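You operate a simulated robot arm through the tools that you are given. There is no shell and no other tool.

You are at the controls of a simulated robot arm. One attempt, no reset.

## Task
Clamp plate 61 in the scrub holder and brush its crust off.
Fine: free the clamp again; plate and brush go back. Set down upright: purple round brush. What is to be rubbed or washed off counts as gone when no trace of it is left.

It is judged by the outcome, as a careful person would: the job done as asked, and still so three seconds after it is handed in. It fails if anything else is knocked over, pushed out of place, dropped, spilled or broken.

## Robot
A 7-joint arm with a two-finger parallel gripper, fixed in place. Base frame: the origin is on the floor under the middle of its stand, x ahead of it, y to its left, z up; the work surface is at about z = 820. Units: mm, degrees, N and s.
With the tool pointing down near the work surface it reaches from about 100 to 660 mm from the base axis. Its first joint turns from -66.0 to 66.0 degrees. Payload 1.57 kg.
The tool frame sits at the grasp point between the pads (the TCP): z along the fingers, y along the line on which they close. The tips reach 30 mm beyond it. The gripper opens to 80 mm. The fingers are 17 mm wide and 12 mm thick; the gripper's body (40 by 82 mm) begins 80 mm behind the TCP.
Orientation is that of the tool frame in the base frame, as [roll, pitch, yaw] about the fixed x, y, z axes, in that order (R = Rz(yaw) Ry(pitch) Rx(roll)). With the fingers straight down and closing along the base's y, the tool's x points along the base's -x, its y along +y and its z along -z.

## Interface
- The arm moves only by the tool nudge_tool. Its argument "rows" is a list of rows, each a list of 6 numbers: the shift along the base's x, y, z in units of 400 mm (1.0 is 400 mm), then the turn, a rotation vector about the base's x, y, z in units of 90 degrees (1.0 is 90 degrees). In form: [[dx, dy, dz, wx, wy, wz], ...]. A call has 1 to 20 rows; each row is the pose to reach, as a shift and turn from the pose commanded when the call began. "claw" is the opening, from 0 (shut) to 1 (fully open), set as the call begins (left out, the last holds). A call with a number of a shift or a turn outside -1 to 1 is refused whole. A row lasts 0.2 s, in which the tool goes at most 50 mm and 8.6 degrees; a call with a longer step from one row to the next is refused whole, and so is a gripper value outside its range. Where a pose cannot be reached the arm comes as near as it can. A force on the tool above 40 N (or 10 N above the force at the start of the call, whichever is more), or a blocked arm, ends the call early, and 0.2 s more pass. Each finger travels about 72 mm/s and halts on what it meets, pressing with about 41 N; the grip force reading is that of the motor and also rises with nothing between the fingers. The clock runs only during rows and for 0.2 s after the last one: add rows that repeat a pose to give the fingers time. It gives the time, the measured TCP pose, the force on the tool (base axes), the opening and the grip force at its end, in the units of the frame above (readings bear some noise), with the torque about the TCP (base axes, N m) and any sound that the robot's microphone picked up.
- Cameras (640 x 400 px; columns grow to the right, rows downward): "scene" is fixed at [57.8, 426.3, 1421.7]; the picture's right is [-0.74, -0.68, 0.00], its down [-0.43, 0.47, -0.77] and it looks along [0.52, -0.57, -0.64] (base axes); focal length 314 px, centre (320, 200). "wrist" rides on the gripper at [72, -7, -122] in the tool frame; the picture's right is [0.09, 1.00, 0.00], its down [-0.84, 0.08, -0.54] and it looks along [-0.54, 0.05, 0.84] (tool axes); focal length 238 px, centre (320, 200). There is no depth. A picture from a camera that has moved, and an enlarged one, comes with that camera's place and axes in the base frame and with its lens. The place of the scene camera against the robot may be out by one fixed shift of up to 18 mm in any direction.
- camera(camera): a new picture of that camera. It takes no simulated time.
- close_up(camera, box): a new picture of the part [left, top, right, bottom] of that camera's present view, enlarged. It takes no simulated time.
- hand_in(): hands the job in; it is judged then, once.

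Places have to be worked out from the pictures, the camera data and where the tool is seen. Open the gripper and draw the arm clear of the work before you hand the job in, unless the task says otherwise.

The tools are called by a JSON object that holds its "op" and its "data". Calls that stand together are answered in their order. nudge_tool: Moves the arm, as the interface text tells. Its arguments: {"type":"object","properties":{"rows":{"type":"array","items":{"type":"array","items":{"type":"number"}}},"claw":{"type":"number"}},"required":["rows"]} The other tools are called the same way: camera (camera) takes a picture; close_up (camera, box) takes an enlarged picture of a part of a camera's view; hand_in () hands the job in.

At the start:

```text
time: 0.0
position: [393.4, 198.6, 1132.7]
tcp_rot: [179.9, 0.0, 180.0]
force: [-0.3, 0.3, -0.2]
wrist_torque: [0.0, 0.01, -0.01]
gripper_width: 80.0
grip_force: 0.0
```

scene: 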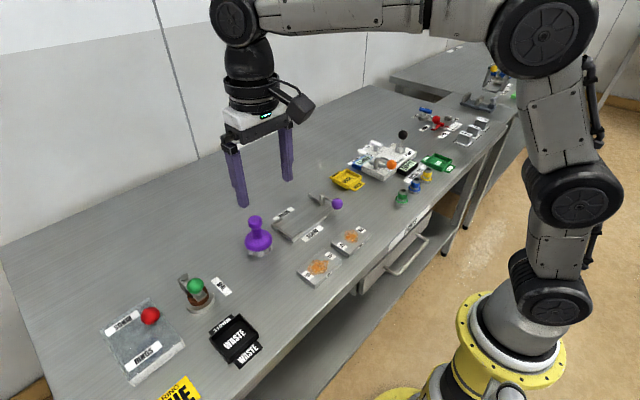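
wrist: 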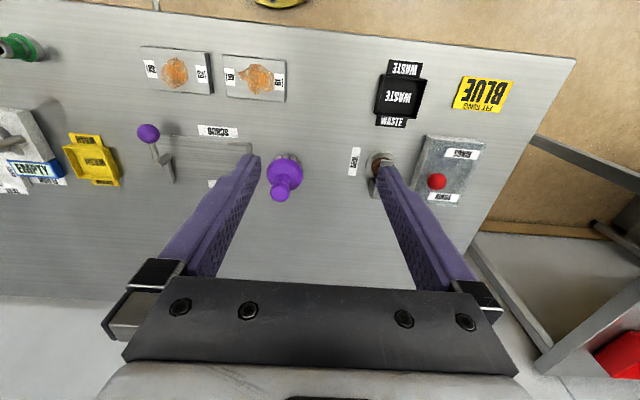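

I start by enlarging the area of the scrub holder, plates and brush in both cameras.

{"op": "close_up", "data": {"camera": "scene", "box": [220, 170, 400, 290]}}

{"op": "close_up", "data": {"camera": "wrist", "box": [100, 30, 340, 210]}}

{"op": "close_up", "data": {"camera": "wrist", "box": [130, 40, 310, 110]}}

{"op": "close_up", "data": {"camera": "scene", "box": [290, 220, 380, 290]}}

```text
3.33 times, centred on (310, 230) of scene
camera zoom: at [57.8, 426.3, 1421.7], right [-0.74, -0.68, 0.0], down [-0.43, 0.47, -0.77], along [0.52, -0.57, -0.64], focal length 1047 px, centre (353, 100)
```

zoom: 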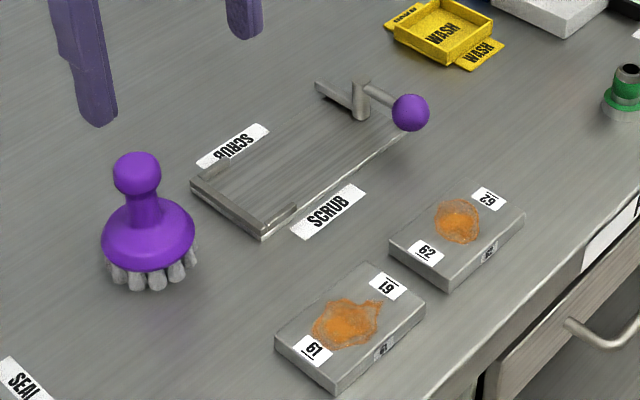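

```text
2.22 times, centred on (220, 120) of wrist
camera zoom: at [321.3, 192.2, 1254.2], right [-0.09, 1.0, 0.0], down [0.84, 0.08, 0.54], along [0.54, 0.05, -0.84], focal length 530 px, centre (542, 378)
```

zoom: 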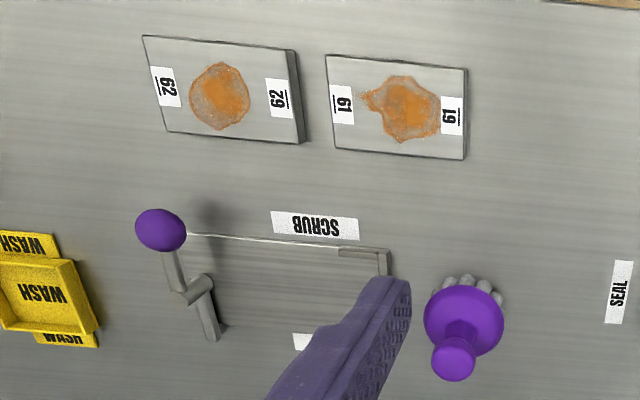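

```text
3.56 times, centred on (220, 75) of wrist
camera zoom: at [321.3, 192.2, 1254.2], right [-0.09, 1.0, 0.0], down [0.84, 0.08, 0.54], along [0.54, 0.05, -0.84], focal length 848 px, centre (676, 644)
```

zoom: 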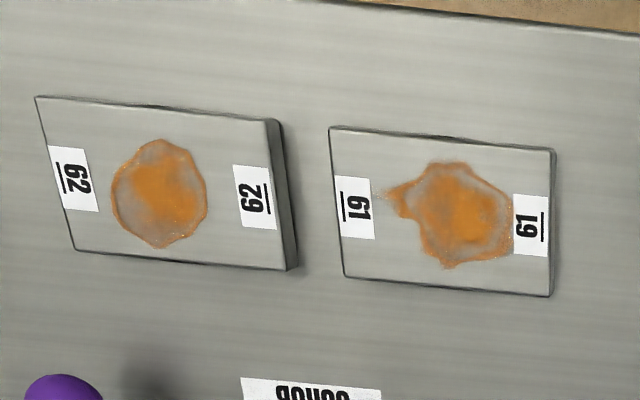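

```text
5.71 times, centred on (335, 255) of scene
camera zoom: at [57.8, 426.3, 1421.7], right [-0.74, -0.68, 0.0], down [-0.43, 0.47, -0.77], along [0.52, -0.57, -0.64], focal length 1794 px, centre (234, -114)
```

zoom: 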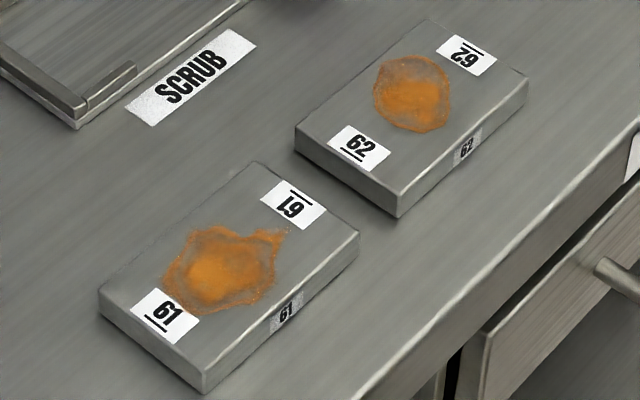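

Plate 61 appears to lie at about x 343–403, y 47–141. Next I enlarge the holder itself to understand its clamp.

{"op": "close_up", "data": {"camera": "scene", "box": [265, 180, 355, 250]}}

{"op": "close_up", "data": {"camera": "wrist", "box": [130, 110, 260, 200]}}

{"op": "close_up", "data": {"camera": "scene", "box": [235, 205, 285, 265]}}

```text
5.71 times, centred on (310, 215) of scene
camera zoom: at [57.8, 426.3, 1421.7], right [-0.74, -0.68, 0.0], down [-0.43, 0.47, -0.77], along [0.52, -0.57, -0.64], focal length 1794 px, centre (377, 114)
```

zoom: 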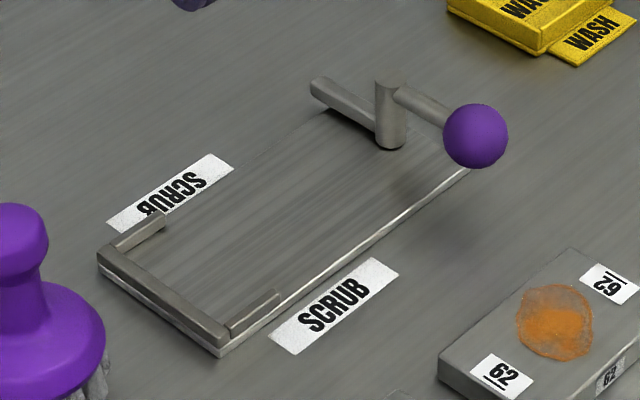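

```text
4.44 times, centred on (195, 155) of wrist
camera zoom: at [321.3, 192.2, 1254.2], right [-0.09, 1.0, 0.0], down [0.84, 0.08, 0.54], along [0.54, 0.05, -0.84], focal length 1059 px, centre (876, 400)
```

zoom: 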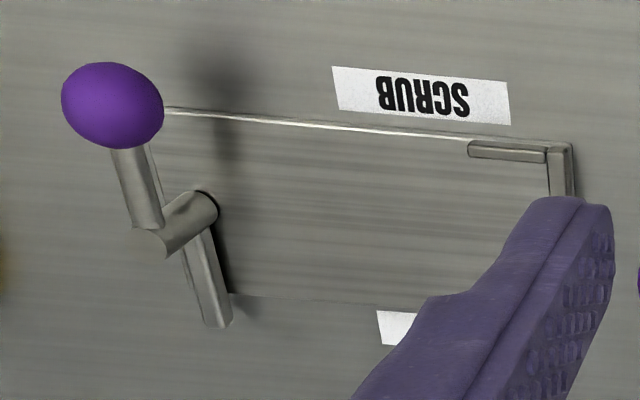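

```text
6.67 times, centred on (260, 235) of scene
camera zoom: at [57.8, 426.3, 1421.7], right [-0.74, -0.68, 0.0], down [-0.43, 0.47, -0.77], along [0.52, -0.57, -0.64], focal length 2094 px, centre (720, -33)
```

zoom: 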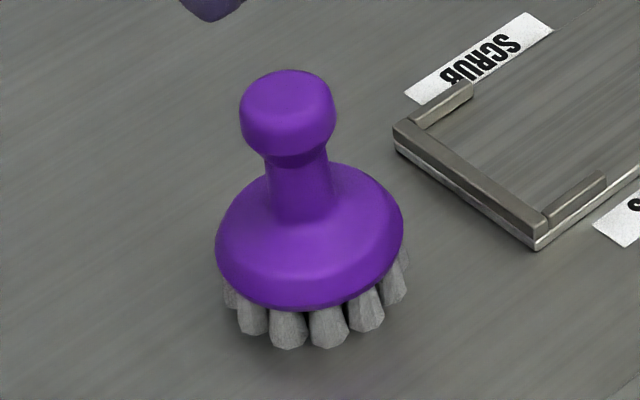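

The holder has a U-shaped stop at its +y end and a swivel post with a ball lever near y≈-85. I move the wrist camera over the holder at a safe height to measure it.

{"op": "nudge_tool", "data": {"rows": [[0.049, -0.064, -0.048, 0, 0, 0], [0.098, -0.128, -0.097, 0, 0, 0], [0.146, -0.191, -0.145, 0, 0, 0], [0.195, -0.255, -0.194, 0, 0, 0], [0.244, -0.319, -0.242, 0, 0, 0], [0.293, -0.383, -0.291, 0, 0, 0], [0.341, -0.446, -0.339, 0, 0, 0], [0.39, -0.51, -0.3875, 0, 0, 0], [0.39, -0.51, -0.3875, 0, 0, 0]], "claw": 1}}

{"op": "camera", "data": {"camera": "wrist"}}

{"op": "camera", "data": {"camera": "scene"}}

```text
time: 2.0
position: [550.1, -3.5, 977.7]
tcp_rot: [180.0, 0.1, -179.9]
force: [-0.2, -0.5, -0.8]
wrist_torque: [0.01, -0.01, -0.02]
gripper_width: 79.8
grip_force: 0.1
```

```text
taken
camera wrist: at [478.2, -12.2, 1099.1], right [-0.09, 1.0, 0.0], down [0.84, 0.08, 0.54], along [0.54, 0.05, -0.84], focal length 238 px, centre (320, 200)
```

wrist: 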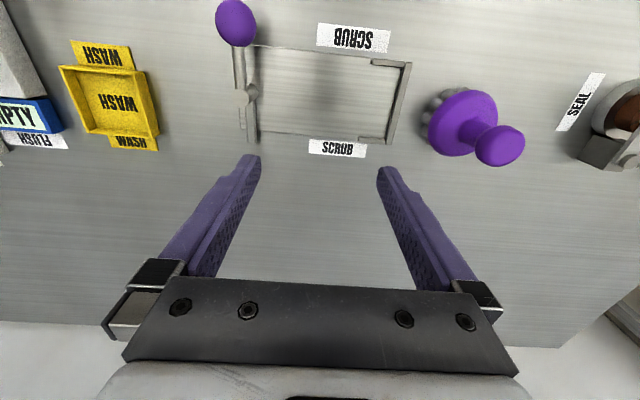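

```text
taken
```

scene: 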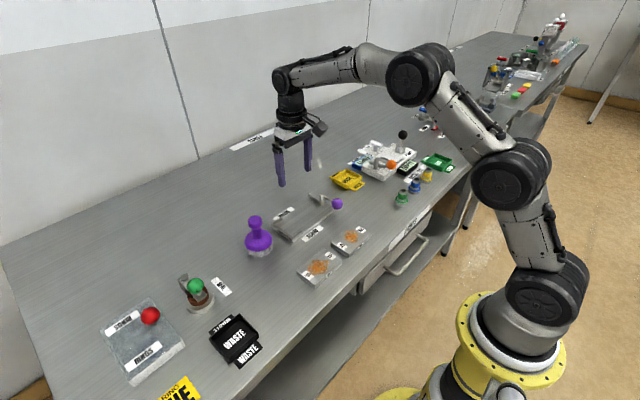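

Now I have a nearly top-down view of the holder; I enlarge it for measurement.

{"op": "close_up", "data": {"camera": "wrist", "box": [200, 0, 424, 160]}}

{"op": "close_up", "data": {"camera": "wrist", "box": [200, 60, 320, 160]}}

{"op": "close_up", "data": {"camera": "wrist", "box": [360, 50, 560, 190]}}

```text
2.50 times, centred on (312, 80) of wrist
camera zoom: at [478.2, -12.2, 1099.1], right [-0.09, 1.0, 0.0], down [0.84, 0.08, 0.54], along [0.54, 0.05, -0.84], focal length 596 px, centre (340, 500)
```

zoom: 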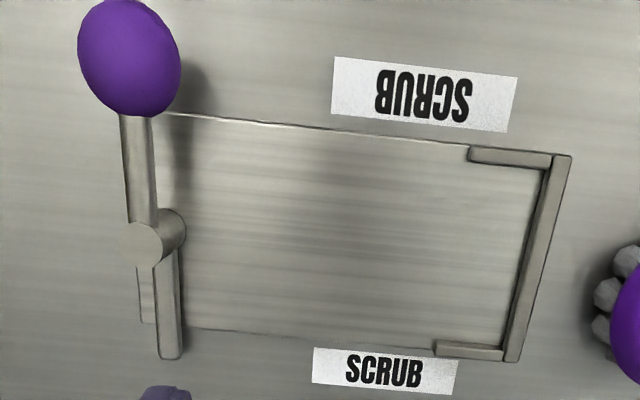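

```text
4.00 times, centred on (260, 110) of wrist
camera zoom: at [478.2, -12.2, 1099.1], right [-0.09, 1.0, 0.0], down [0.84, 0.08, 0.54], along [0.54, 0.05, -0.84], focal length 953 px, centre (560, 560)
```

zoom: 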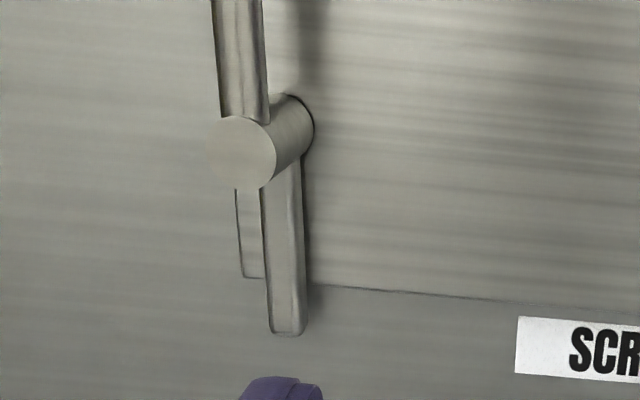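

```text
2.86 times, centred on (460, 120) of wrist
camera zoom: at [478.2, -12.2, 1099.1], right [-0.09, 1.0, 0.0], down [0.84, 0.08, 0.54], along [0.54, 0.05, -0.84], focal length 681 px, centre (-80, 429)
```

zoom: 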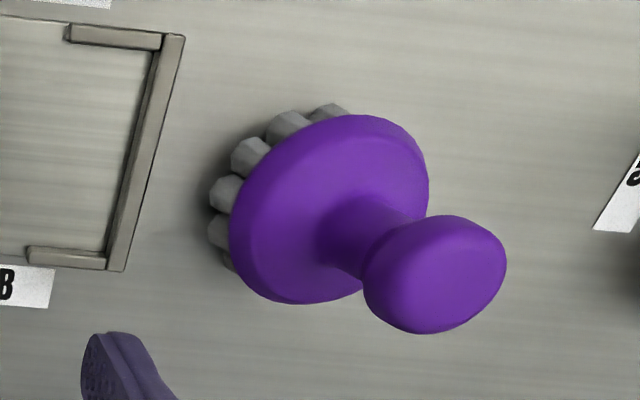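

Post is at about (524,-82), top z≈862, ball at about (468,-82,859), bar pointing +x. To judge the bar's height against the plate, I take a flatter view by tilting the tool and backing off.

{"op": "nudge_tool", "data": {"rows": [[-0.07, -0.036, -0.03, 0, -0.055, 0], [-0.14, -0.0725, -0.059, 0, -0.111, 0], [-0.211, -0.109, -0.089, 0, -0.167, 0], [-0.282, -0.145, -0.118, 0, -0.222, 0], [-0.352, -0.181, -0.148, 0, -0.278, 0], [-0.4225, -0.2175, -0.1775, 0, -0.3333, 0], [-0.4225, -0.2175, -0.1775, 0, -0.3333, 0]]}}

{"op": "camera", "data": {"camera": "wrist"}}

{"op": "close_up", "data": {"camera": "wrist", "box": [240, 130, 400, 230]}}

```text
time: 3.6
position: [379.0, -90.8, 904.8]
tcp_rot: [-179.9, 30.1, 180.0]
force: [-0.4, -0.1, -0.1]
wrist_torque: [-0.06, 0.01, 0.01]
gripper_width: 80.0
grip_force: 0.0
```

```text
taken
camera wrist: at [255.6, -98.2, 974.7], right [-0.08, 1.0, -0.05], down [0.45, 0.08, 0.89], along [0.89, 0.05, -0.46], focal length 238 px, centre (320, 200)
```

wrist: 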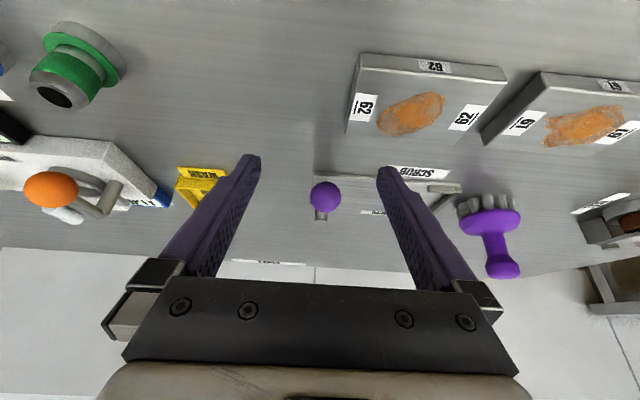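

```text
4.00 times, centred on (320, 180) of wrist
camera zoom: at [255.6, -98.2, 974.7], right [-0.08, 1.0, -0.05], down [0.45, 0.08, 0.89], along [0.89, 0.05, -0.46], focal length 953 px, centre (320, 280)
```

zoom: 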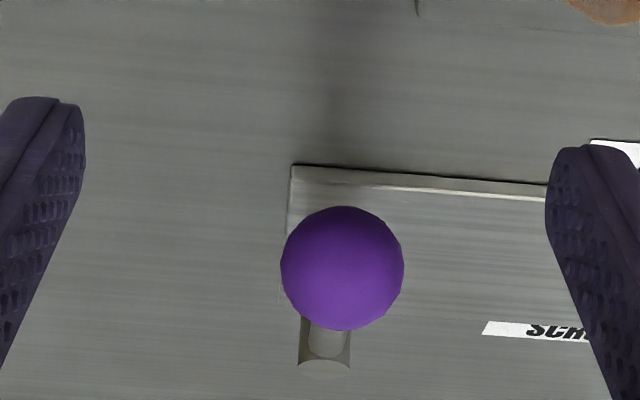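

The ball hides the bar from here, though the base reads about 5 mm thick. I untilt, raise, and then turn to look along -y from the U side.

{"op": "nudge_tool", "data": {"rows": [[0.0105, 0.0455, 0.0475, 0, 0.0667, 0], [0.021, 0.091, 0.095, 0, 0.1333, 0], [0.0315, 0.1365, 0.1425, 0, 0.2, 0], [0.042, 0.182, 0.19, 0, 0.2667, 0], [0.0525, 0.2275, 0.2375, 0, 0.3333, 0], [0.0525, 0.2275, 0.2375, 0, 0.3333, 0]]}}

{"op": "nudge_tool", "data": {"rows": [[0.03, 0.01, 0.01, 0, 0, -0.09], [0.06, 0.02, 0.02, 0, 0, -0.18], [0.1, 0.03, 0.02, 0, 0, -0.27], [0.14, 0.04, 0.02, 0, 0, -0.36], [0.18, 0.05, 0.02, 0, 0, -0.45], [0.22, 0.06, 0.02, 0, 0, -0.54], [0.26, 0.07, 0.02, 0, 0, -0.63], [0.3, 0.08, 0.02, 0, 0, -0.72], [0.34, 0.09, 0.02, 0, 0, -0.81], [0.36, 0.1, 0.02, 0, 0, -0.9], [0.36, 0.1, 0.02, 0, 0, -0.99], [0.36, 0.1, 0.02, 0, 0, -1.0], [0.36, 0.1, 0.02, 0, 0, -1.0]]}}

```text
time: 5.0
position: [399.7, 0.5, 1000.0]
tcp_rot: [-179.9, -0.1, 180.0]
force: [0.0, -0.7, -1.3]
wrist_torque: [-0.02, 0.02, -0.01]
gripper_width: 80.1
grip_force: 0.0
```

```text
time: 7.8
position: [544.3, 40.0, 1009.1]
tcp_rot: [180.0, 0.0, 90.0]
force: [0.2, 0.1, -0.1]
wrist_torque: [-0.02, -0.01, -0.01]
gripper_width: 80.1
grip_force: 0.1
```

Yaw turned as intended. Now I tilt 15° and lower to view the bar from the side.

{"op": "nudge_tool", "data": {"rows": [[0, 0, -0.06, -0.06, 0, 0], [0, 0, -0.12, -0.12, 0, 0], [0, 0, -0.1775, -0.1667, 0, 0], [0, 0, -0.1775, -0.1667, 0, 0]]}}

{"op": "camera", "data": {"camera": "wrist"}}

{"op": "close_up", "data": {"camera": "wrist", "box": [240, 120, 400, 220]}}

```text
time: 8.8
position: [544.9, 38.9, 938.7]
tcp_rot: [-180.0, 15.1, 90.0]
force: [-0.4, -0.3, -0.1]
wrist_torque: [0.02, 0.02, -0.01]
gripper_width: 79.9
grip_force: 0.1
```

```text
taken
camera wrist: at [538.1, 139.0, 1038.1], right [1.0, 0.09, -0.02], down [0.08, -0.67, 0.74], along [0.05, -0.74, -0.67], focal length 238 px, centre (320, 200)
```

wrist: 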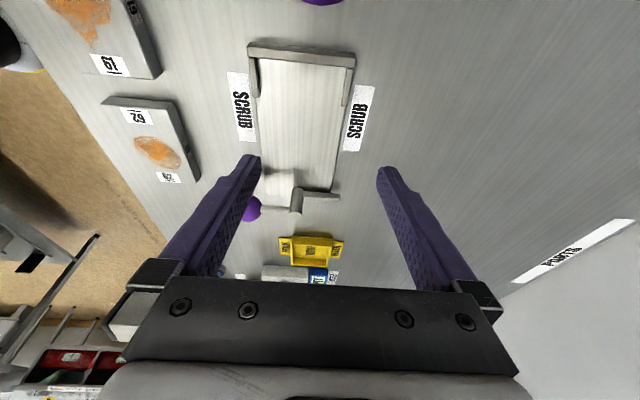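

```text
4.00 times, centred on (320, 170) of wrist
camera zoom: at [538.1, 139.0, 1038.1], right [1.0, 0.09, -0.02], down [0.08, -0.67, 0.74], along [0.05, -0.74, -0.67], focal length 953 px, centre (320, 320)
```

zoom: 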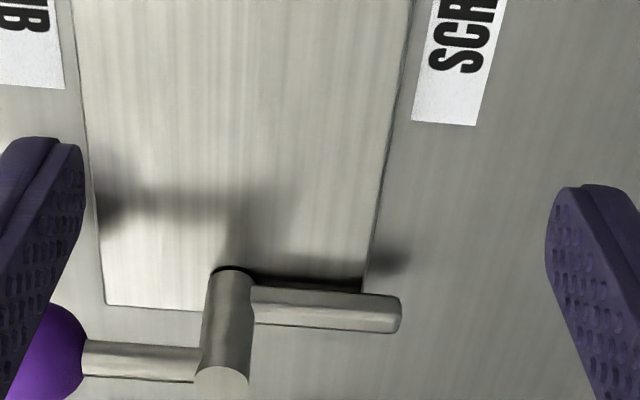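

I enlarge the bar and post further to read the bar's height and end position.

{"op": "close_up", "data": {"camera": "wrist", "box": [260, 180, 350, 225]}}

{"op": "close_up", "data": {"camera": "wrist", "box": [230, 30, 380, 130]}}

{"op": "close_up", "data": {"camera": "wrist", "box": [20, 0, 220, 200]}}

```text
7.11 times, centred on (305, 202) of wrist
camera zoom: at [538.1, 139.0, 1038.1], right [1.0, 0.09, -0.02], down [0.08, -0.67, 0.74], along [0.05, -0.74, -0.67], focal length 1695 px, centre (427, 182)
```

zoom: 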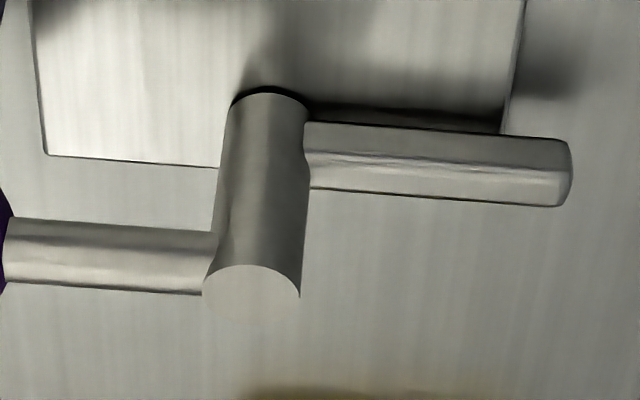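

```text
4.00 times, centred on (305, 80) of wrist
camera zoom: at [538.1, 139.0, 1038.1], right [1.0, 0.09, -0.02], down [0.08, -0.67, 0.74], along [0.05, -0.74, -0.67], focal length 953 px, centre (380, 680)
```

zoom: 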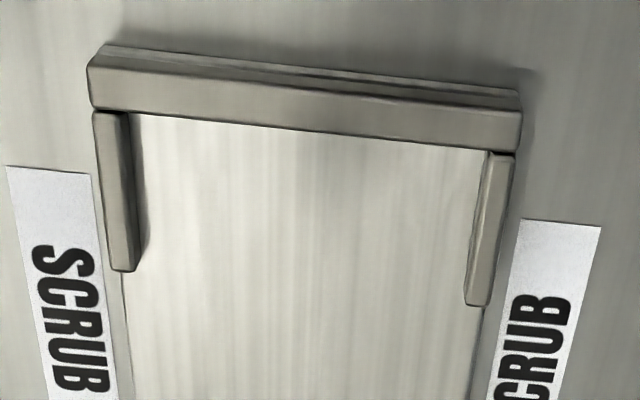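

```text
2.00 times, centred on (120, 100) of wrist
camera zoom: at [538.1, 139.0, 1038.1], right [1.0, 0.09, -0.02], down [0.08, -0.67, 0.74], along [0.05, -0.74, -0.67], focal length 477 px, centre (720, 400)
```

zoom: 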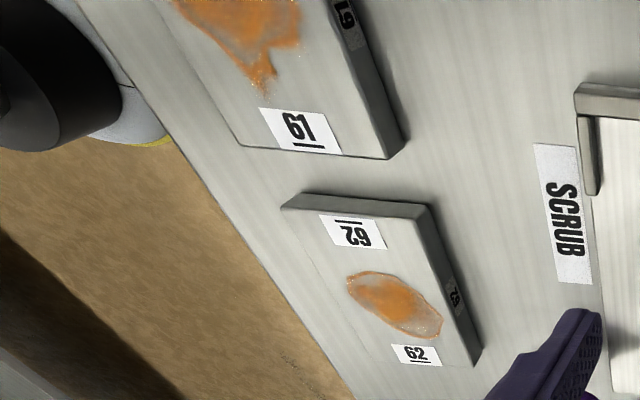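

The bar sits at about z 828–836 with a reach of about 54 mm, so swung to +y it traps the plate's end; the pocket runs x≈489–561, y≈72.5 down to about -27. Now I untilt and go above plate 61 to measure it closely.

{"op": "nudge_tool", "data": {"rows": [[-0.0, 0.0, 0.1, 0.05, 0, 0], [-0.1, 0.03, 0.1525, 0.1, 0, 0], [-0.2, 0.065, 0.1525, 0.1667, 0, 0], [-0.3, 0.1, 0.1525, 0.1667, 0, 0], [-0.4, 0.13, 0.1525, 0.1667, 0, 0], [-0.43, 0.1375, 0.1525, 0.1667, 0, 0], [-0.43, 0.1375, 0.1525, 0.1667, 0, 0]]}}

{"op": "camera", "data": {"camera": "wrist"}}

{"op": "camera", "data": {"camera": "scene"}}

```text
time: 10.4
position: [373.0, 95.5, 999.4]
tcp_rot: [180.0, 0.0, 90.0]
force: [-0.5, 0.2, 0.2]
wrist_torque: [0.03, -0.02, -0.02]
gripper_width: 80.1
grip_force: 0.0
```

```text
taken
camera wrist: at [366.1, 166.3, 1122.4], right [1.0, 0.09, 0.0], down [0.08, -0.84, 0.54], along [0.05, -0.54, -0.84], focal length 238 px, centre (320, 200)
```

wrist: 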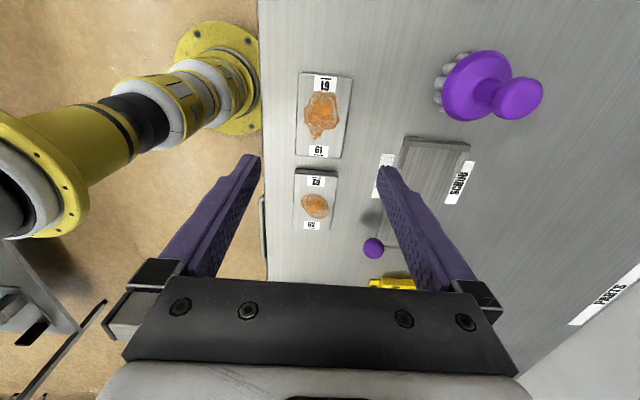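

```text
taken
```

scene: 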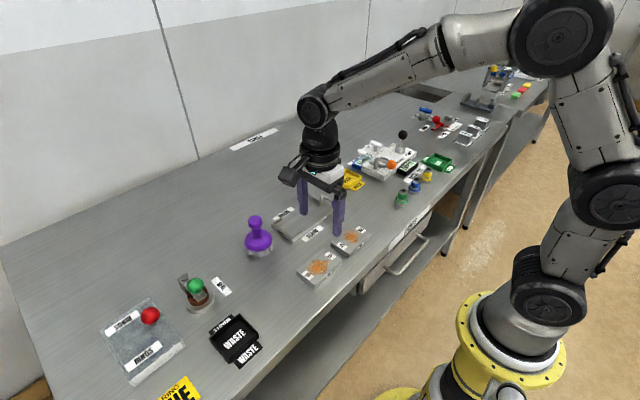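

I enlarge plate 61 from directly above to fix its edges.

{"op": "close_up", "data": {"camera": "wrist", "box": [280, 60, 376, 170]}}

{"op": "close_up", "data": {"camera": "wrist", "box": [420, 30, 560, 140]}}

```text
3.64 times, centred on (328, 115) of wrist
camera zoom: at [366.1, 166.3, 1122.4], right [1.0, 0.09, 0.0], down [0.08, -0.84, 0.54], along [0.05, -0.54, -0.84], focal length 867 px, centre (291, 509)
```

zoom: 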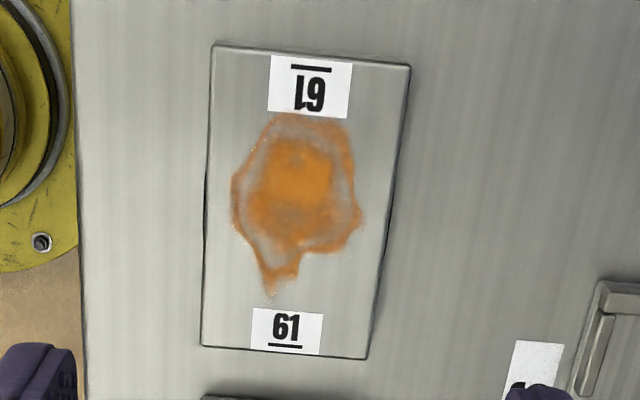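

```text
3.64 times, centred on (490, 85) of wrist
camera zoom: at [366.1, 166.3, 1122.4], right [1.0, 0.09, 0.0], down [0.08, -0.84, 0.54], along [0.05, -0.54, -0.84], focal length 867 px, centre (-298, 618)
```

zoom: 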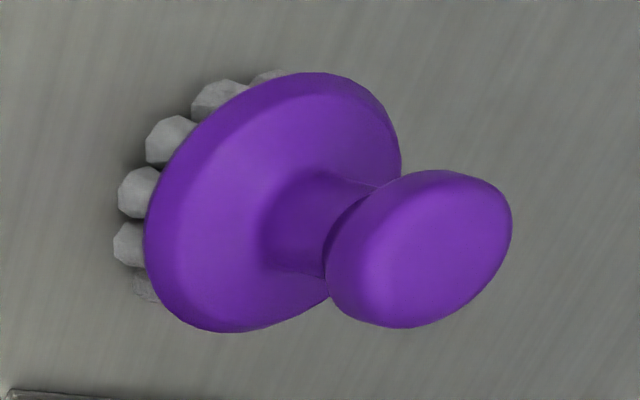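

Plate 61 measures x 344.6–404.5, y 47–141 (about 60 × 94 mm), centre (374.6, 94). I descend with fingers straddling its width and check before going fully down.

{"op": "nudge_tool", "data": {"rows": [[0.0035, 0, -0.08, 0, 0, 0], [0.0035, 0, -0.16, 0, 0, 0], [0.0035, 0, -0.24, 0, 0, 0], [0.0035, 0, -0.31, 0, 0, 0], [0.0035, 0, -0.324, 0, 0, 0], [0.0035, 0, -0.324, 0, 0, 0]], "claw": 1}}

{"op": "camera", "data": {"camera": "wrist"}}

{"op": "close_up", "data": {"camera": "scene", "box": [280, 200, 380, 290]}}

```text
time: 11.8
position: [373.7, 95.6, 870.5]
tcp_rot: [-180.0, 0.1, 90.0]
force: [-0.3, -0.1, 0.1]
wrist_torque: [0.03, -0.02, -0.01]
gripper_width: 80.0
grip_force: 0.1
```

```text
taken
camera wrist: at [368.3, 165.1, 992.7], right [1.0, 0.09, 0.0], down [0.08, -0.84, 0.54], along [0.05, -0.54, -0.84], focal length 238 px, centre (320, 200)
```

wrist: 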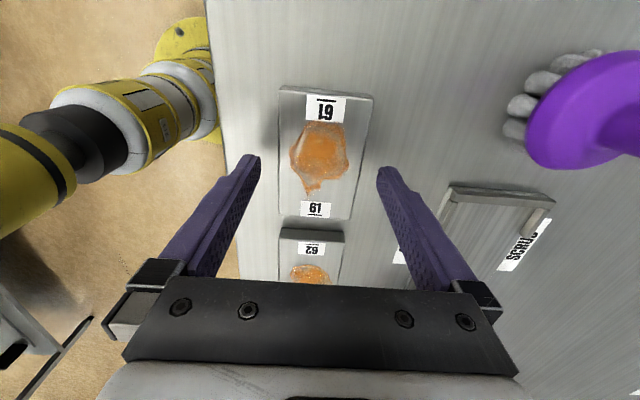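

```text
4.44 times, centred on (330, 245) of scene
camera zoom: at [57.8, 426.3, 1421.7], right [-0.74, -0.68, 0.0], down [-0.43, 0.47, -0.77], along [0.52, -0.57, -0.64], focal length 1396 px, centre (276, 0)
```

zoom: 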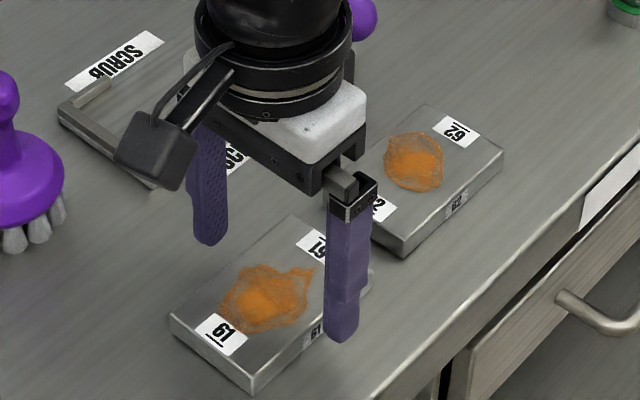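

The plate sits centred between the fingers. I lower to just above the table and then close.

{"op": "nudge_tool", "data": {"rows": [[0, -0.002, -0.02, 0, 0, 0], [0, -0.002, -0.036, 0, 0, 0], [0, -0.002, -0.045, 0, 0, 0], [0, -0.002, -0.045, 0, 0, 0]]}}

{"op": "close_up", "data": {"camera": "scene", "box": [280, 200, 380, 290]}}

{"op": "camera", "data": {"camera": "wrist"}}

```text
time: 12.8
position: [374.4, 94.8, 851.3]
tcp_rot: [180.0, 0.1, 90.0]
force: [0.6, -0.4, -0.3]
wrist_torque: [0.02, 0.02, 0.01]
gripper_width: 80.1
grip_force: 0.1
```

```text
4.44 times, centred on (330, 245) of scene
camera zoom: at [57.8, 426.3, 1421.7], right [-0.74, -0.68, 0.0], down [-0.43, 0.47, -0.77], along [0.52, -0.57, -0.64], focal length 1396 px, centre (276, 0)
```

zoom: 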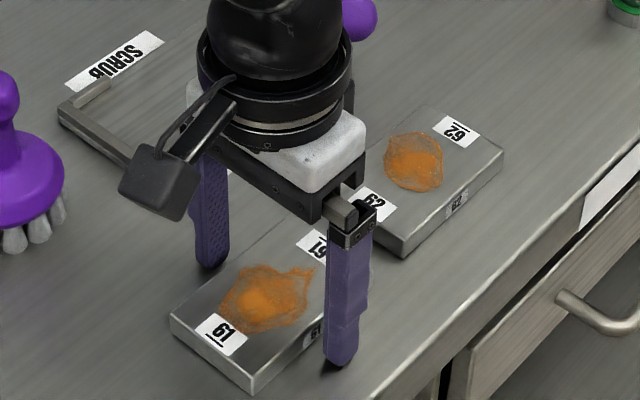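

```text
taken
camera wrist: at [368.0, 164.8, 973.8], right [1.0, 0.09, 0.0], down [0.08, -0.84, 0.54], along [0.05, -0.54, -0.84], focal length 238 px, centre (320, 200)
```

wrist: 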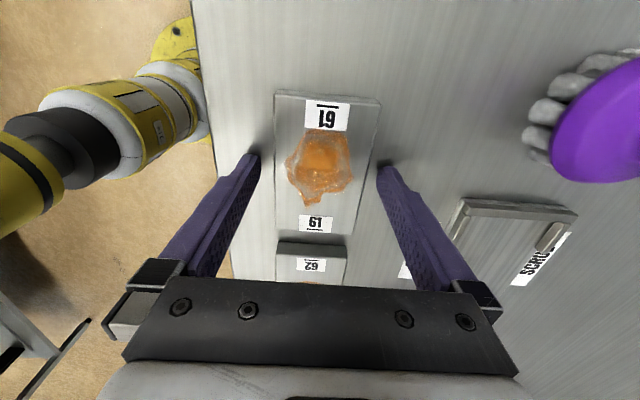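

Tips are just off the table with no contact force. I close on the plate's sides.

{"op": "nudge_tool", "data": {"rows": [[0, 0, 0, 0, 0, 0], [0, 0, 0, 0, 0, 0], [0, 0, 0, 0, 0, 0]], "claw": 0}}

{"op": "camera", "data": {"camera": "wrist"}}

```text
time: 13.6
position: [375.7, 94.0, 851.3]
tcp_rot: [179.9, 0.0, 90.0]
force: [1.1, 0.2, 0.7]
wrist_torque: [0.01, 0.05, 0.01]
gripper_width: 59.5
grip_force: 40.6
```

```text
taken
camera wrist: at [368.0, 164.8, 973.9], right [1.0, 0.09, 0.0], down [0.08, -0.84, 0.54], along [0.05, -0.54, -0.84], focal length 238 px, centre (320, 200)
```

wrist: 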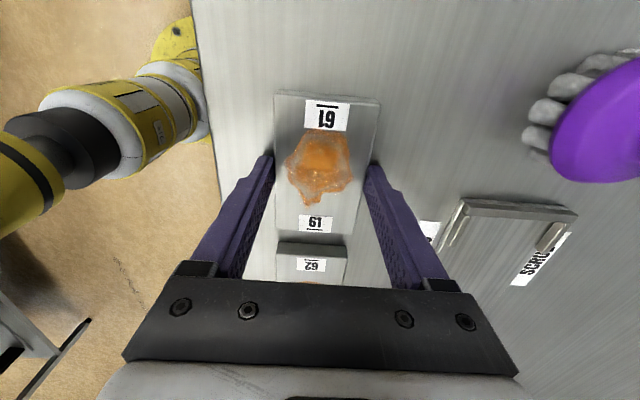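

The plate is gripped (59.5 mm wide). I lift it and carry it to hover above the pocket, first in -y and then in +x, keeping clear of the brush.

{"op": "nudge_tool", "data": {"rows": [[0, 0, 0.04, 0, 0, 0], [0, 0, 0.1, 0, 0, 0], [0, 0, 0.16, 0, 0, 0], [0, -0.04, 0.195, 0, 0, 0], [0, -0.1, 0.195, 0, 0, 0], [0.02, -0.16, 0.195, 0, 0, 0], [0.08, -0.1775, 0.195, 0, 0, 0], [0.16, -0.1775, 0.195, 0, 0, 0], [0.24, -0.1775, 0.195, 0, 0, 0], [0.32, -0.1775, 0.195, 0, 0, 0], [0.36, -0.1775, 0.195, 0, 0, 0], [0.374, -0.1775, 0.195, 0, 0, 0], [0.374, -0.1775, 0.195, 0, 0, 0]]}}

{"op": "camera", "data": {"camera": "wrist"}}

{"op": "camera", "data": {"camera": "scene"}}

```text
time: 16.4
position: [524.9, 22.6, 931.0]
tcp_rot: [180.0, 0.0, 90.0]
force: [0.0, -1.2, -2.5]
wrist_torque: [0.03, 0.0, 0.0]
gripper_width: 59.3
grip_force: 41.3
```

```text
taken
camera wrist: at [518.1, 93.6, 1051.9], right [1.0, 0.09, 0.0], down [0.08, -0.84, 0.54], along [0.05, -0.54, -0.84], focal length 238 px, centre (320, 200)
```

wrist: 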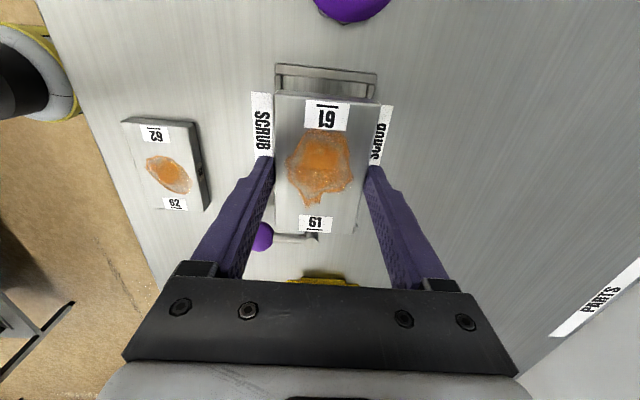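

```text
taken
```

scene: 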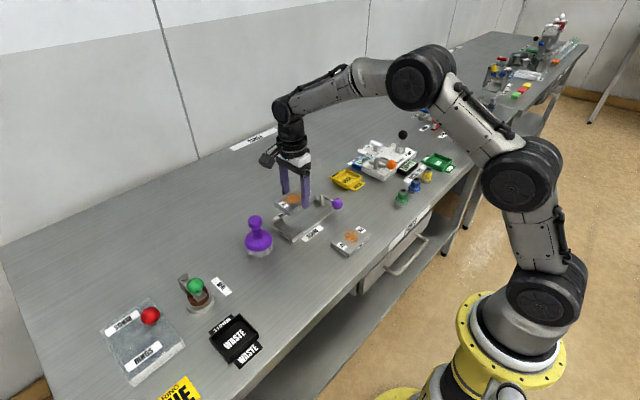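

I enlarge the view to check how the plate lines up with the U stop.

{"op": "close_up", "data": {"camera": "wrist", "box": [240, 50, 410, 250]}}

{"op": "close_up", "data": {"camera": "wrist", "box": [255, 55, 395, 135]}}

```text
2.00 times, centred on (325, 150) of wrist
camera zoom: at [518.1, 93.6, 1051.9], right [1.0, 0.09, 0.0], down [0.08, -0.84, 0.54], along [0.05, -0.54, -0.84], focal length 477 px, centre (310, 300)
```

zoom: 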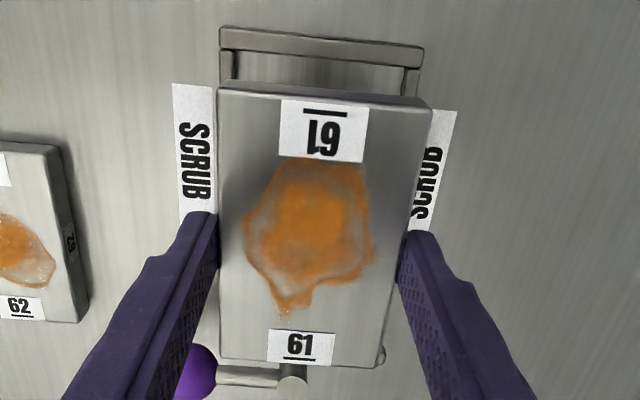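

```text
4.57 times, centred on (325, 95) of wrist
camera zoom: at [518.1, 93.6, 1051.9], right [1.0, 0.09, 0.0], down [0.08, -0.84, 0.54], along [0.05, -0.54, -0.84], focal length 1090 px, centre (297, 680)
```

zoom: 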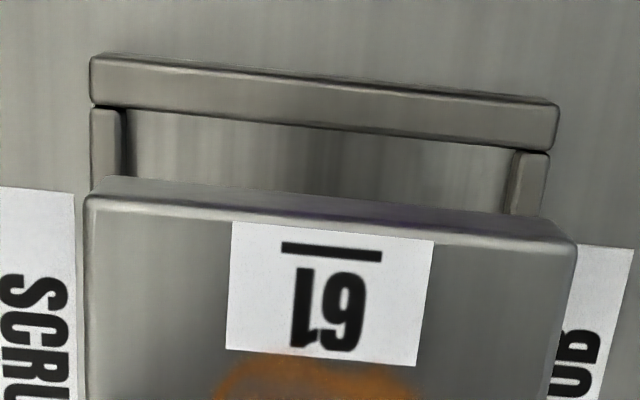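

The plate is centred: its +y end is at 69.5 against the stop at 71.9, sides with about 6 mm each. I lower it toward the base (top z≈825).

{"op": "nudge_tool", "data": {"rows": [[0, 0, -0.06, 0, 0, 0], [0, 0, -0.12, 0, 0, 0], [0, 0, -0.155, 0, 0, 0], [0, 0, -0.175, 0, 0, 0], [0, 0, -0.18, 0, 0, 0], [0, 0, -0.18, 0, 0, 0]]}}

{"op": "close_up", "data": {"camera": "wrist", "box": [240, 50, 410, 250]}}

{"op": "close_up", "data": {"camera": "scene", "box": [265, 170, 355, 250]}}

```text
time: 17.8
position: [525.4, 24.6, 857.3]
tcp_rot: [180.0, -0.1, 90.0]
force: [-0.9, -0.3, -1.6]
wrist_torque: [0.02, 0.04, 0.01]
gripper_width: 59.5
grip_force: 41.1
```

```text
2.00 times, centred on (325, 150) of wrist
camera zoom: at [517.2, 93.5, 979.9], right [1.0, 0.09, 0.0], down [0.08, -0.84, 0.54], along [0.05, -0.54, -0.84], focal length 477 px, centre (310, 300)
```

zoom: 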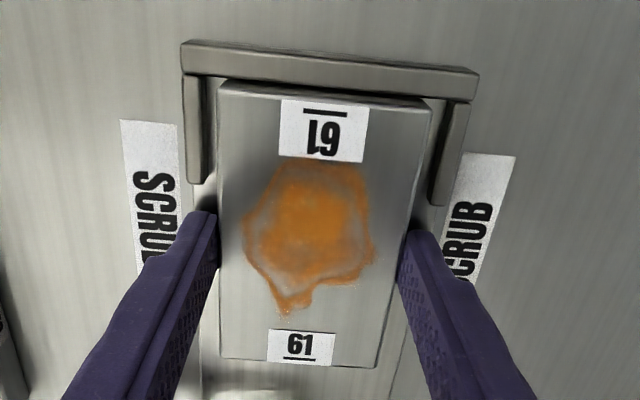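

```text
5.00 times, centred on (310, 210) of scene
camera zoom: at [57.8, 426.3, 1421.7], right [-0.74, -0.68, 0.0], down [-0.43, 0.47, -0.77], along [0.52, -0.57, -0.64], focal length 1570 px, centre (370, 150)
```

zoom: 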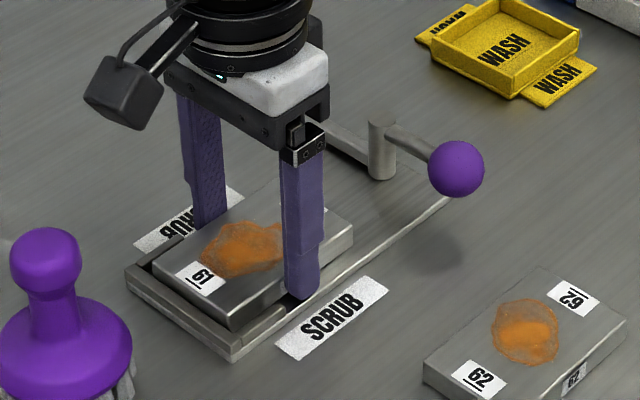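

The plate is in the pocket, apparently just above the base. I creep down a few millimetres and watch the force.

{"op": "nudge_tool", "data": {"rows": [[0, 0, -0.002, 0, 0, 0], [0, 0, -0.004, 0, 0, 0], [0, 0, -0.004, 0, 0, 0]]}}

```text
time: 18.6
position: [525.3, 22.9, 858.8]
tcp_rot: [179.9, 0.0, 90.0]
force: [-6.2, -0.9, 15.3]
wrist_torque: [0.0, 0.72, 0.04]
gripper_width: 59.4
grip_force: 41.1
```

There is contact at about 15 N, so the plate rests on the base. I ease up a hair and open the fingers.

{"op": "nudge_tool", "data": {"rows": [[0, 0, 0.0015, 0, 0, 0], [0, 0, 0.0015, 0, 0, 0]]}}

{"op": "nudge_tool", "data": {"rows": [[0, 0, 0, 0, 0, 0], [0, 0, 0, 0, 0, 0], [0, 0, 0, 0, 0, 0]], "claw": 0.95}}

{"op": "camera", "data": {"camera": "wrist"}}

{"op": "close_up", "data": {"camera": "scene", "box": [265, 170, 355, 250]}}

```text
time: 19.2
position: [525.3, 22.9, 856.5]
tcp_rot: [179.8, 0.0, 90.0]
force: [-3.6, -3.0, 17.8]
wrist_torque: [-0.03, 0.58, -0.02]
gripper_width: 59.5
grip_force: 41.2
```

```text
time: 20.0
position: [524.2, 22.9, 856.6]
tcp_rot: [179.9, 0.0, 90.0]
force: [6.3, 0.9, 6.2]
wrist_torque: [-0.07, 0.08, 0.01]
gripper_width: 70.4
grip_force: 0.1
```

```text
taken
camera wrist: at [517.2, 94.0, 978.5], right [1.0, 0.09, 0.0], down [0.08, -0.84, 0.54], along [0.05, -0.54, -0.84], focal length 238 px, centre (320, 200)
```

wrist: 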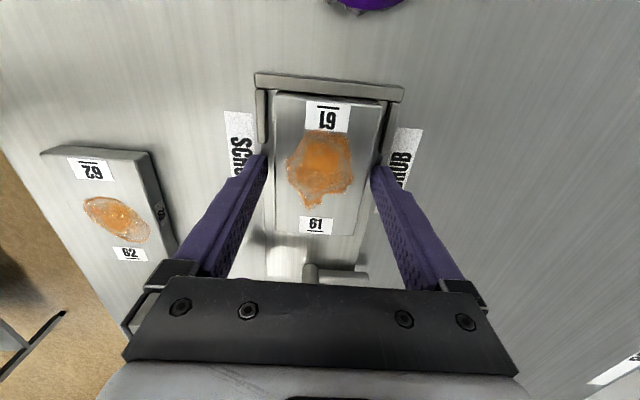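

```text
5.00 times, centred on (310, 210) of scene
camera zoom: at [57.8, 426.4, 1421.7], right [-0.74, -0.68, 0.0], down [-0.43, 0.47, -0.77], along [0.52, -0.57, -0.64], focal length 1570 px, centre (370, 150)
```

zoom: 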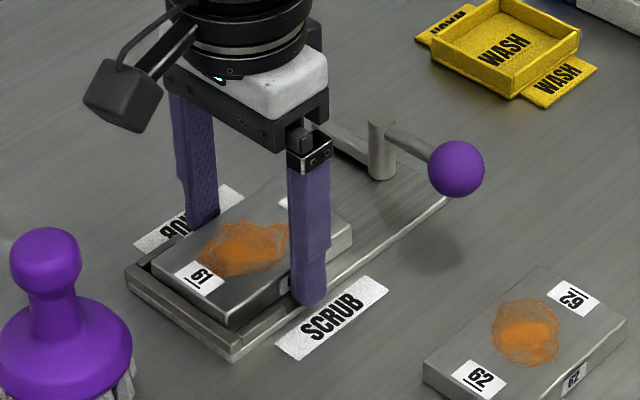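

The plate stays in place, but a fingertip is still resting on the base (6 N). I lift straight up a few millimetres and re-check.

{"op": "nudge_tool", "data": {"rows": [[0, 0, 0.005, 0, 0, 0], [0, 0, 0.01, 0, 0, 0], [0, 0, 0.01, 0, 0, 0]], "claw": 0.95}}

{"op": "close_up", "data": {"camera": "wrist", "box": [220, 50, 420, 290]}}

```text
time: 20.8
position: [523.3, 22.9, 859.3]
tcp_rot: [-179.9, 0.0, 90.1]
force: [-0.4, 0.9, -0.6]
wrist_torque: [0.03, 0.0, -0.01]
gripper_width: 76.2
grip_force: 0.0
```

```text
1.67 times, centred on (320, 170) of wrist
camera zoom: at [516.8, 93.7, 981.5], right [1.0, 0.09, 0.0], down [0.08, -0.84, 0.54], along [0.05, -0.54, -0.84], focal length 397 px, centre (320, 250)
```

zoom: 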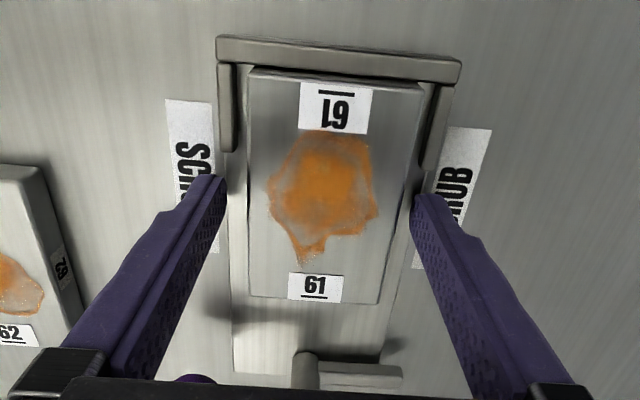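

Released cleanly (opening 76). I enlarge the plate's ends to check that it is seated flat and well placed.

{"op": "close_up", "data": {"camera": "wrist", "box": [265, 65, 405, 155]}}

{"op": "close_up", "data": {"camera": "wrist", "box": [255, 190, 395, 280]}}

```text
4.44 times, centred on (335, 110) of wrist
camera zoom: at [516.8, 93.7, 981.5], right [1.0, 0.09, 0.0], down [0.08, -0.84, 0.54], along [0.05, -0.54, -0.84], focal length 1059 px, centre (253, 600)
```

zoom: 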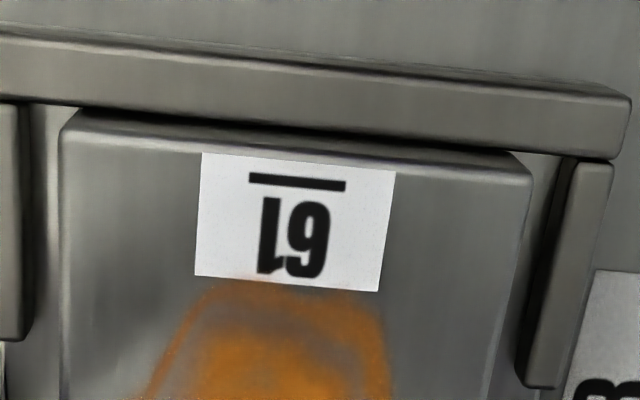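

```text
4.44 times, centred on (325, 235) of wrist
camera zoom: at [516.8, 93.7, 981.5], right [1.0, 0.09, 0.0], down [0.08, -0.84, 0.54], along [0.05, -0.54, -0.84], focal length 1059 px, centre (298, 44)
```

zoom: 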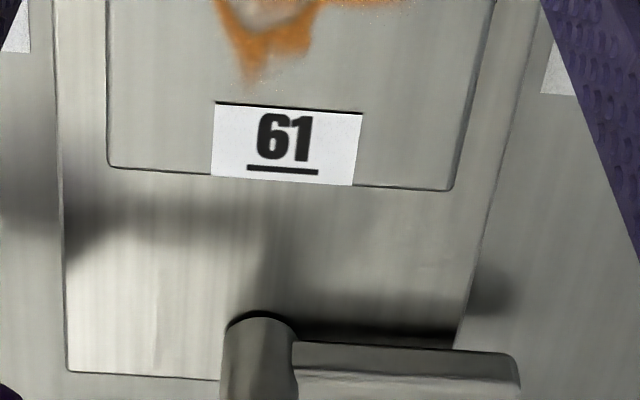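

The plate lies in the pocket, ends at about y 70 and -26. Next I rise, turn the gripper back to close along y, and hover over the lever's ball.

{"op": "nudge_tool", "data": {"rows": [[0, 0, 0.08, 0, 0, 0], [0, 0, 0.17, 0, 0, 0], [0, 0, 0.25, 0, 0, 0.05], [-0.01, -0.02, 0.25, 0, 0, 0.14], [-0.03, -0.05, 0.25, 0, 0, 0.23], [-0.05, -0.09, 0.25, 0, 0, 0.32], [-0.07, -0.13, 0.25, 0, 0, 0.41], [-0.09, -0.17, 0.25, 0, 0, 0.5], [-0.11, -0.2, 0.25, 0, 0, 0.59], [-0.125, -0.23, 0.25, 0, 0, 0.68], [-0.138, -0.25, 0.25, 0, 0, 0.77], [-0.138, -0.2635, 0.25, 0, 0, 0.86], [-0.138, -0.2635, 0.25, 0, 0, 0.95], [-0.138, -0.2635, 0.25, 0, 0, 1.0], [-0.138, -0.2635, 0.25, 0, 0, 1.0]], "claw": 0.95}}

{"op": "camera", "data": {"camera": "wrist"}}

{"op": "close_up", "data": {"camera": "scene", "box": [265, 110, 425, 250]}}

```text
time: 24.0
position: [470.1, -82.6, 959.9]
tcp_rot: [-180.0, -0.1, -179.9]
force: [0.2, -0.2, -0.2]
wrist_torque: [0.0, -0.07, 0.01]
gripper_width: 76.2
grip_force: 0.1
```

```text
taken
camera wrist: at [397.3, -90.6, 1081.8], right [-0.09, 1.0, 0.0], down [0.84, 0.08, 0.54], along [0.54, 0.05, -0.84], focal length 238 px, centre (320, 200)
```

wrist: 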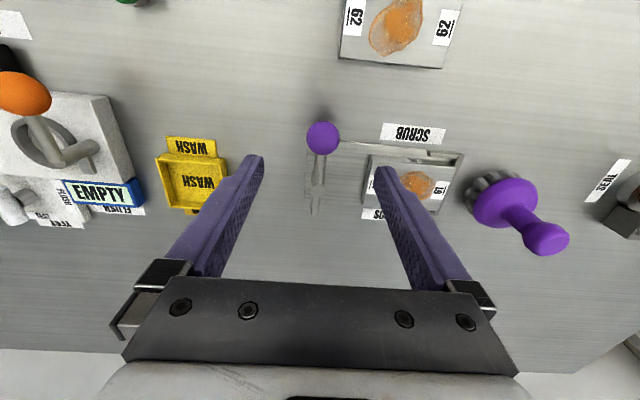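

```text
2.86 times, centred on (345, 180) of scene
camera zoom: at [57.8, 426.3, 1421.7], right [-0.74, -0.68, 0.0], down [-0.43, 0.47, -0.77], along [0.52, -0.57, -0.64], focal length 897 px, centre (249, 257)
```

zoom: 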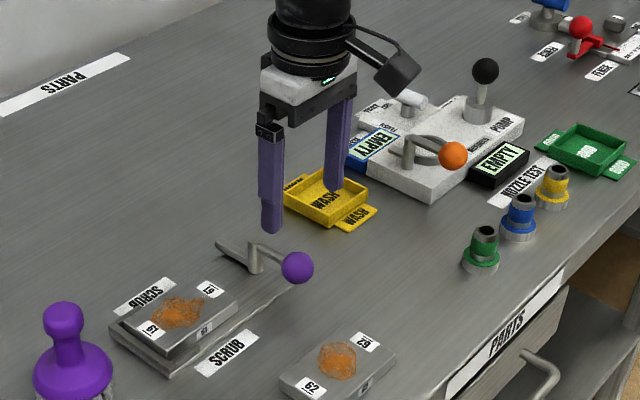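

The ball appears right under the gripper. I enlarge to refine the ball, post and bar positions.

{"op": "close_up", "data": {"camera": "wrist", "box": [260, 110, 380, 220]}}

```text
3.64 times, centred on (320, 165) of wrist
camera zoom: at [397.3, -90.6, 1081.8], right [-0.09, 1.0, 0.0], down [0.84, 0.08, 0.54], along [0.54, 0.05, -0.84], focal length 867 px, centre (320, 327)
```

zoom: 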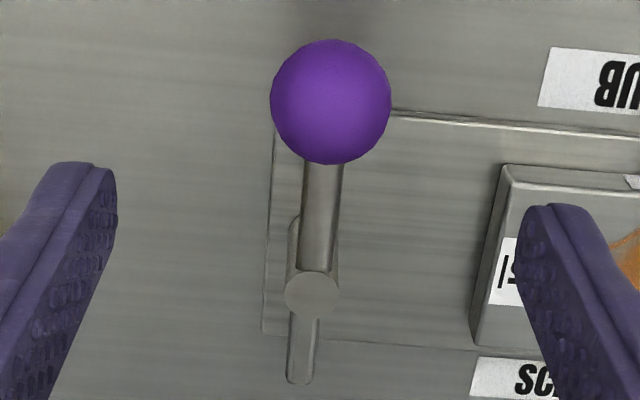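

Ball at about (469.5,-81.5), pivot at about (525,-81.3). I narrow the fingers to about 50 mm and descend around the ball.

{"op": "nudge_tool", "data": {"rows": [[0, 0.004, 0, 0, 0, 0], [0, 0.004, -0.06, 0, 0, 0], [0, 0.004, -0.13, 0, 0, 0], [0, 0.004, -0.19, 0, 0, 0], [0, 0.004, -0.235, 0, 0, 0], [0, 0.004, -0.2475, 0, 0, 0], [0, 0.004, -0.2475, 0, 0, 0]], "claw": 0.62}}

{"op": "camera", "data": {"camera": "wrist"}}

{"op": "close_up", "data": {"camera": "scene", "box": [265, 150, 385, 250]}}

```text
time: 25.6
position: [468.0, -79.9, 859.6]
tcp_rot: [-180.0, 0.0, -179.9]
force: [-0.7, 0.2, -1.1]
wrist_torque: [-0.02, -0.01, 0.04]
gripper_width: 49.6
grip_force: 0.0
```

```text
taken
camera wrist: at [397.5, -87.6, 982.2], right [-0.09, 1.0, 0.0], down [0.84, 0.08, 0.54], along [0.54, 0.05, -0.84], focal length 238 px, centre (320, 200)
```

wrist: 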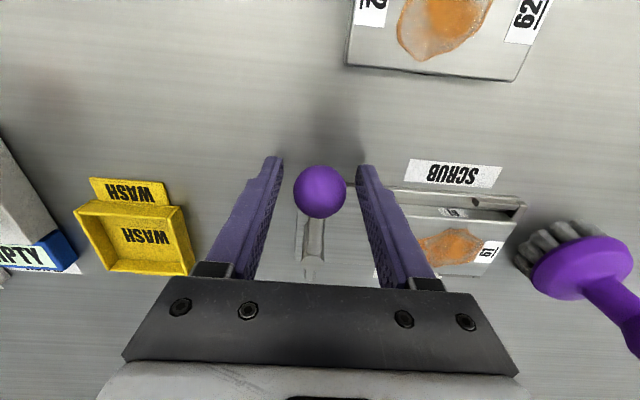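

```text
4.00 times, centred on (325, 200) of scene
camera zoom: at [57.8, 426.3, 1421.7], right [-0.74, -0.68, 0.0], down [-0.43, 0.47, -0.77], along [0.52, -0.57, -0.64], focal length 1256 px, centre (300, 200)
```

zoom: 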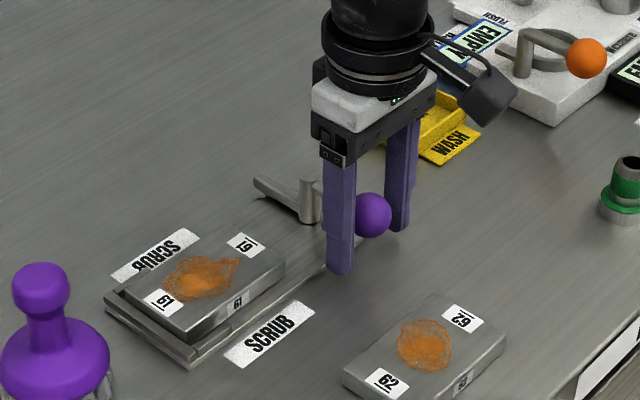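

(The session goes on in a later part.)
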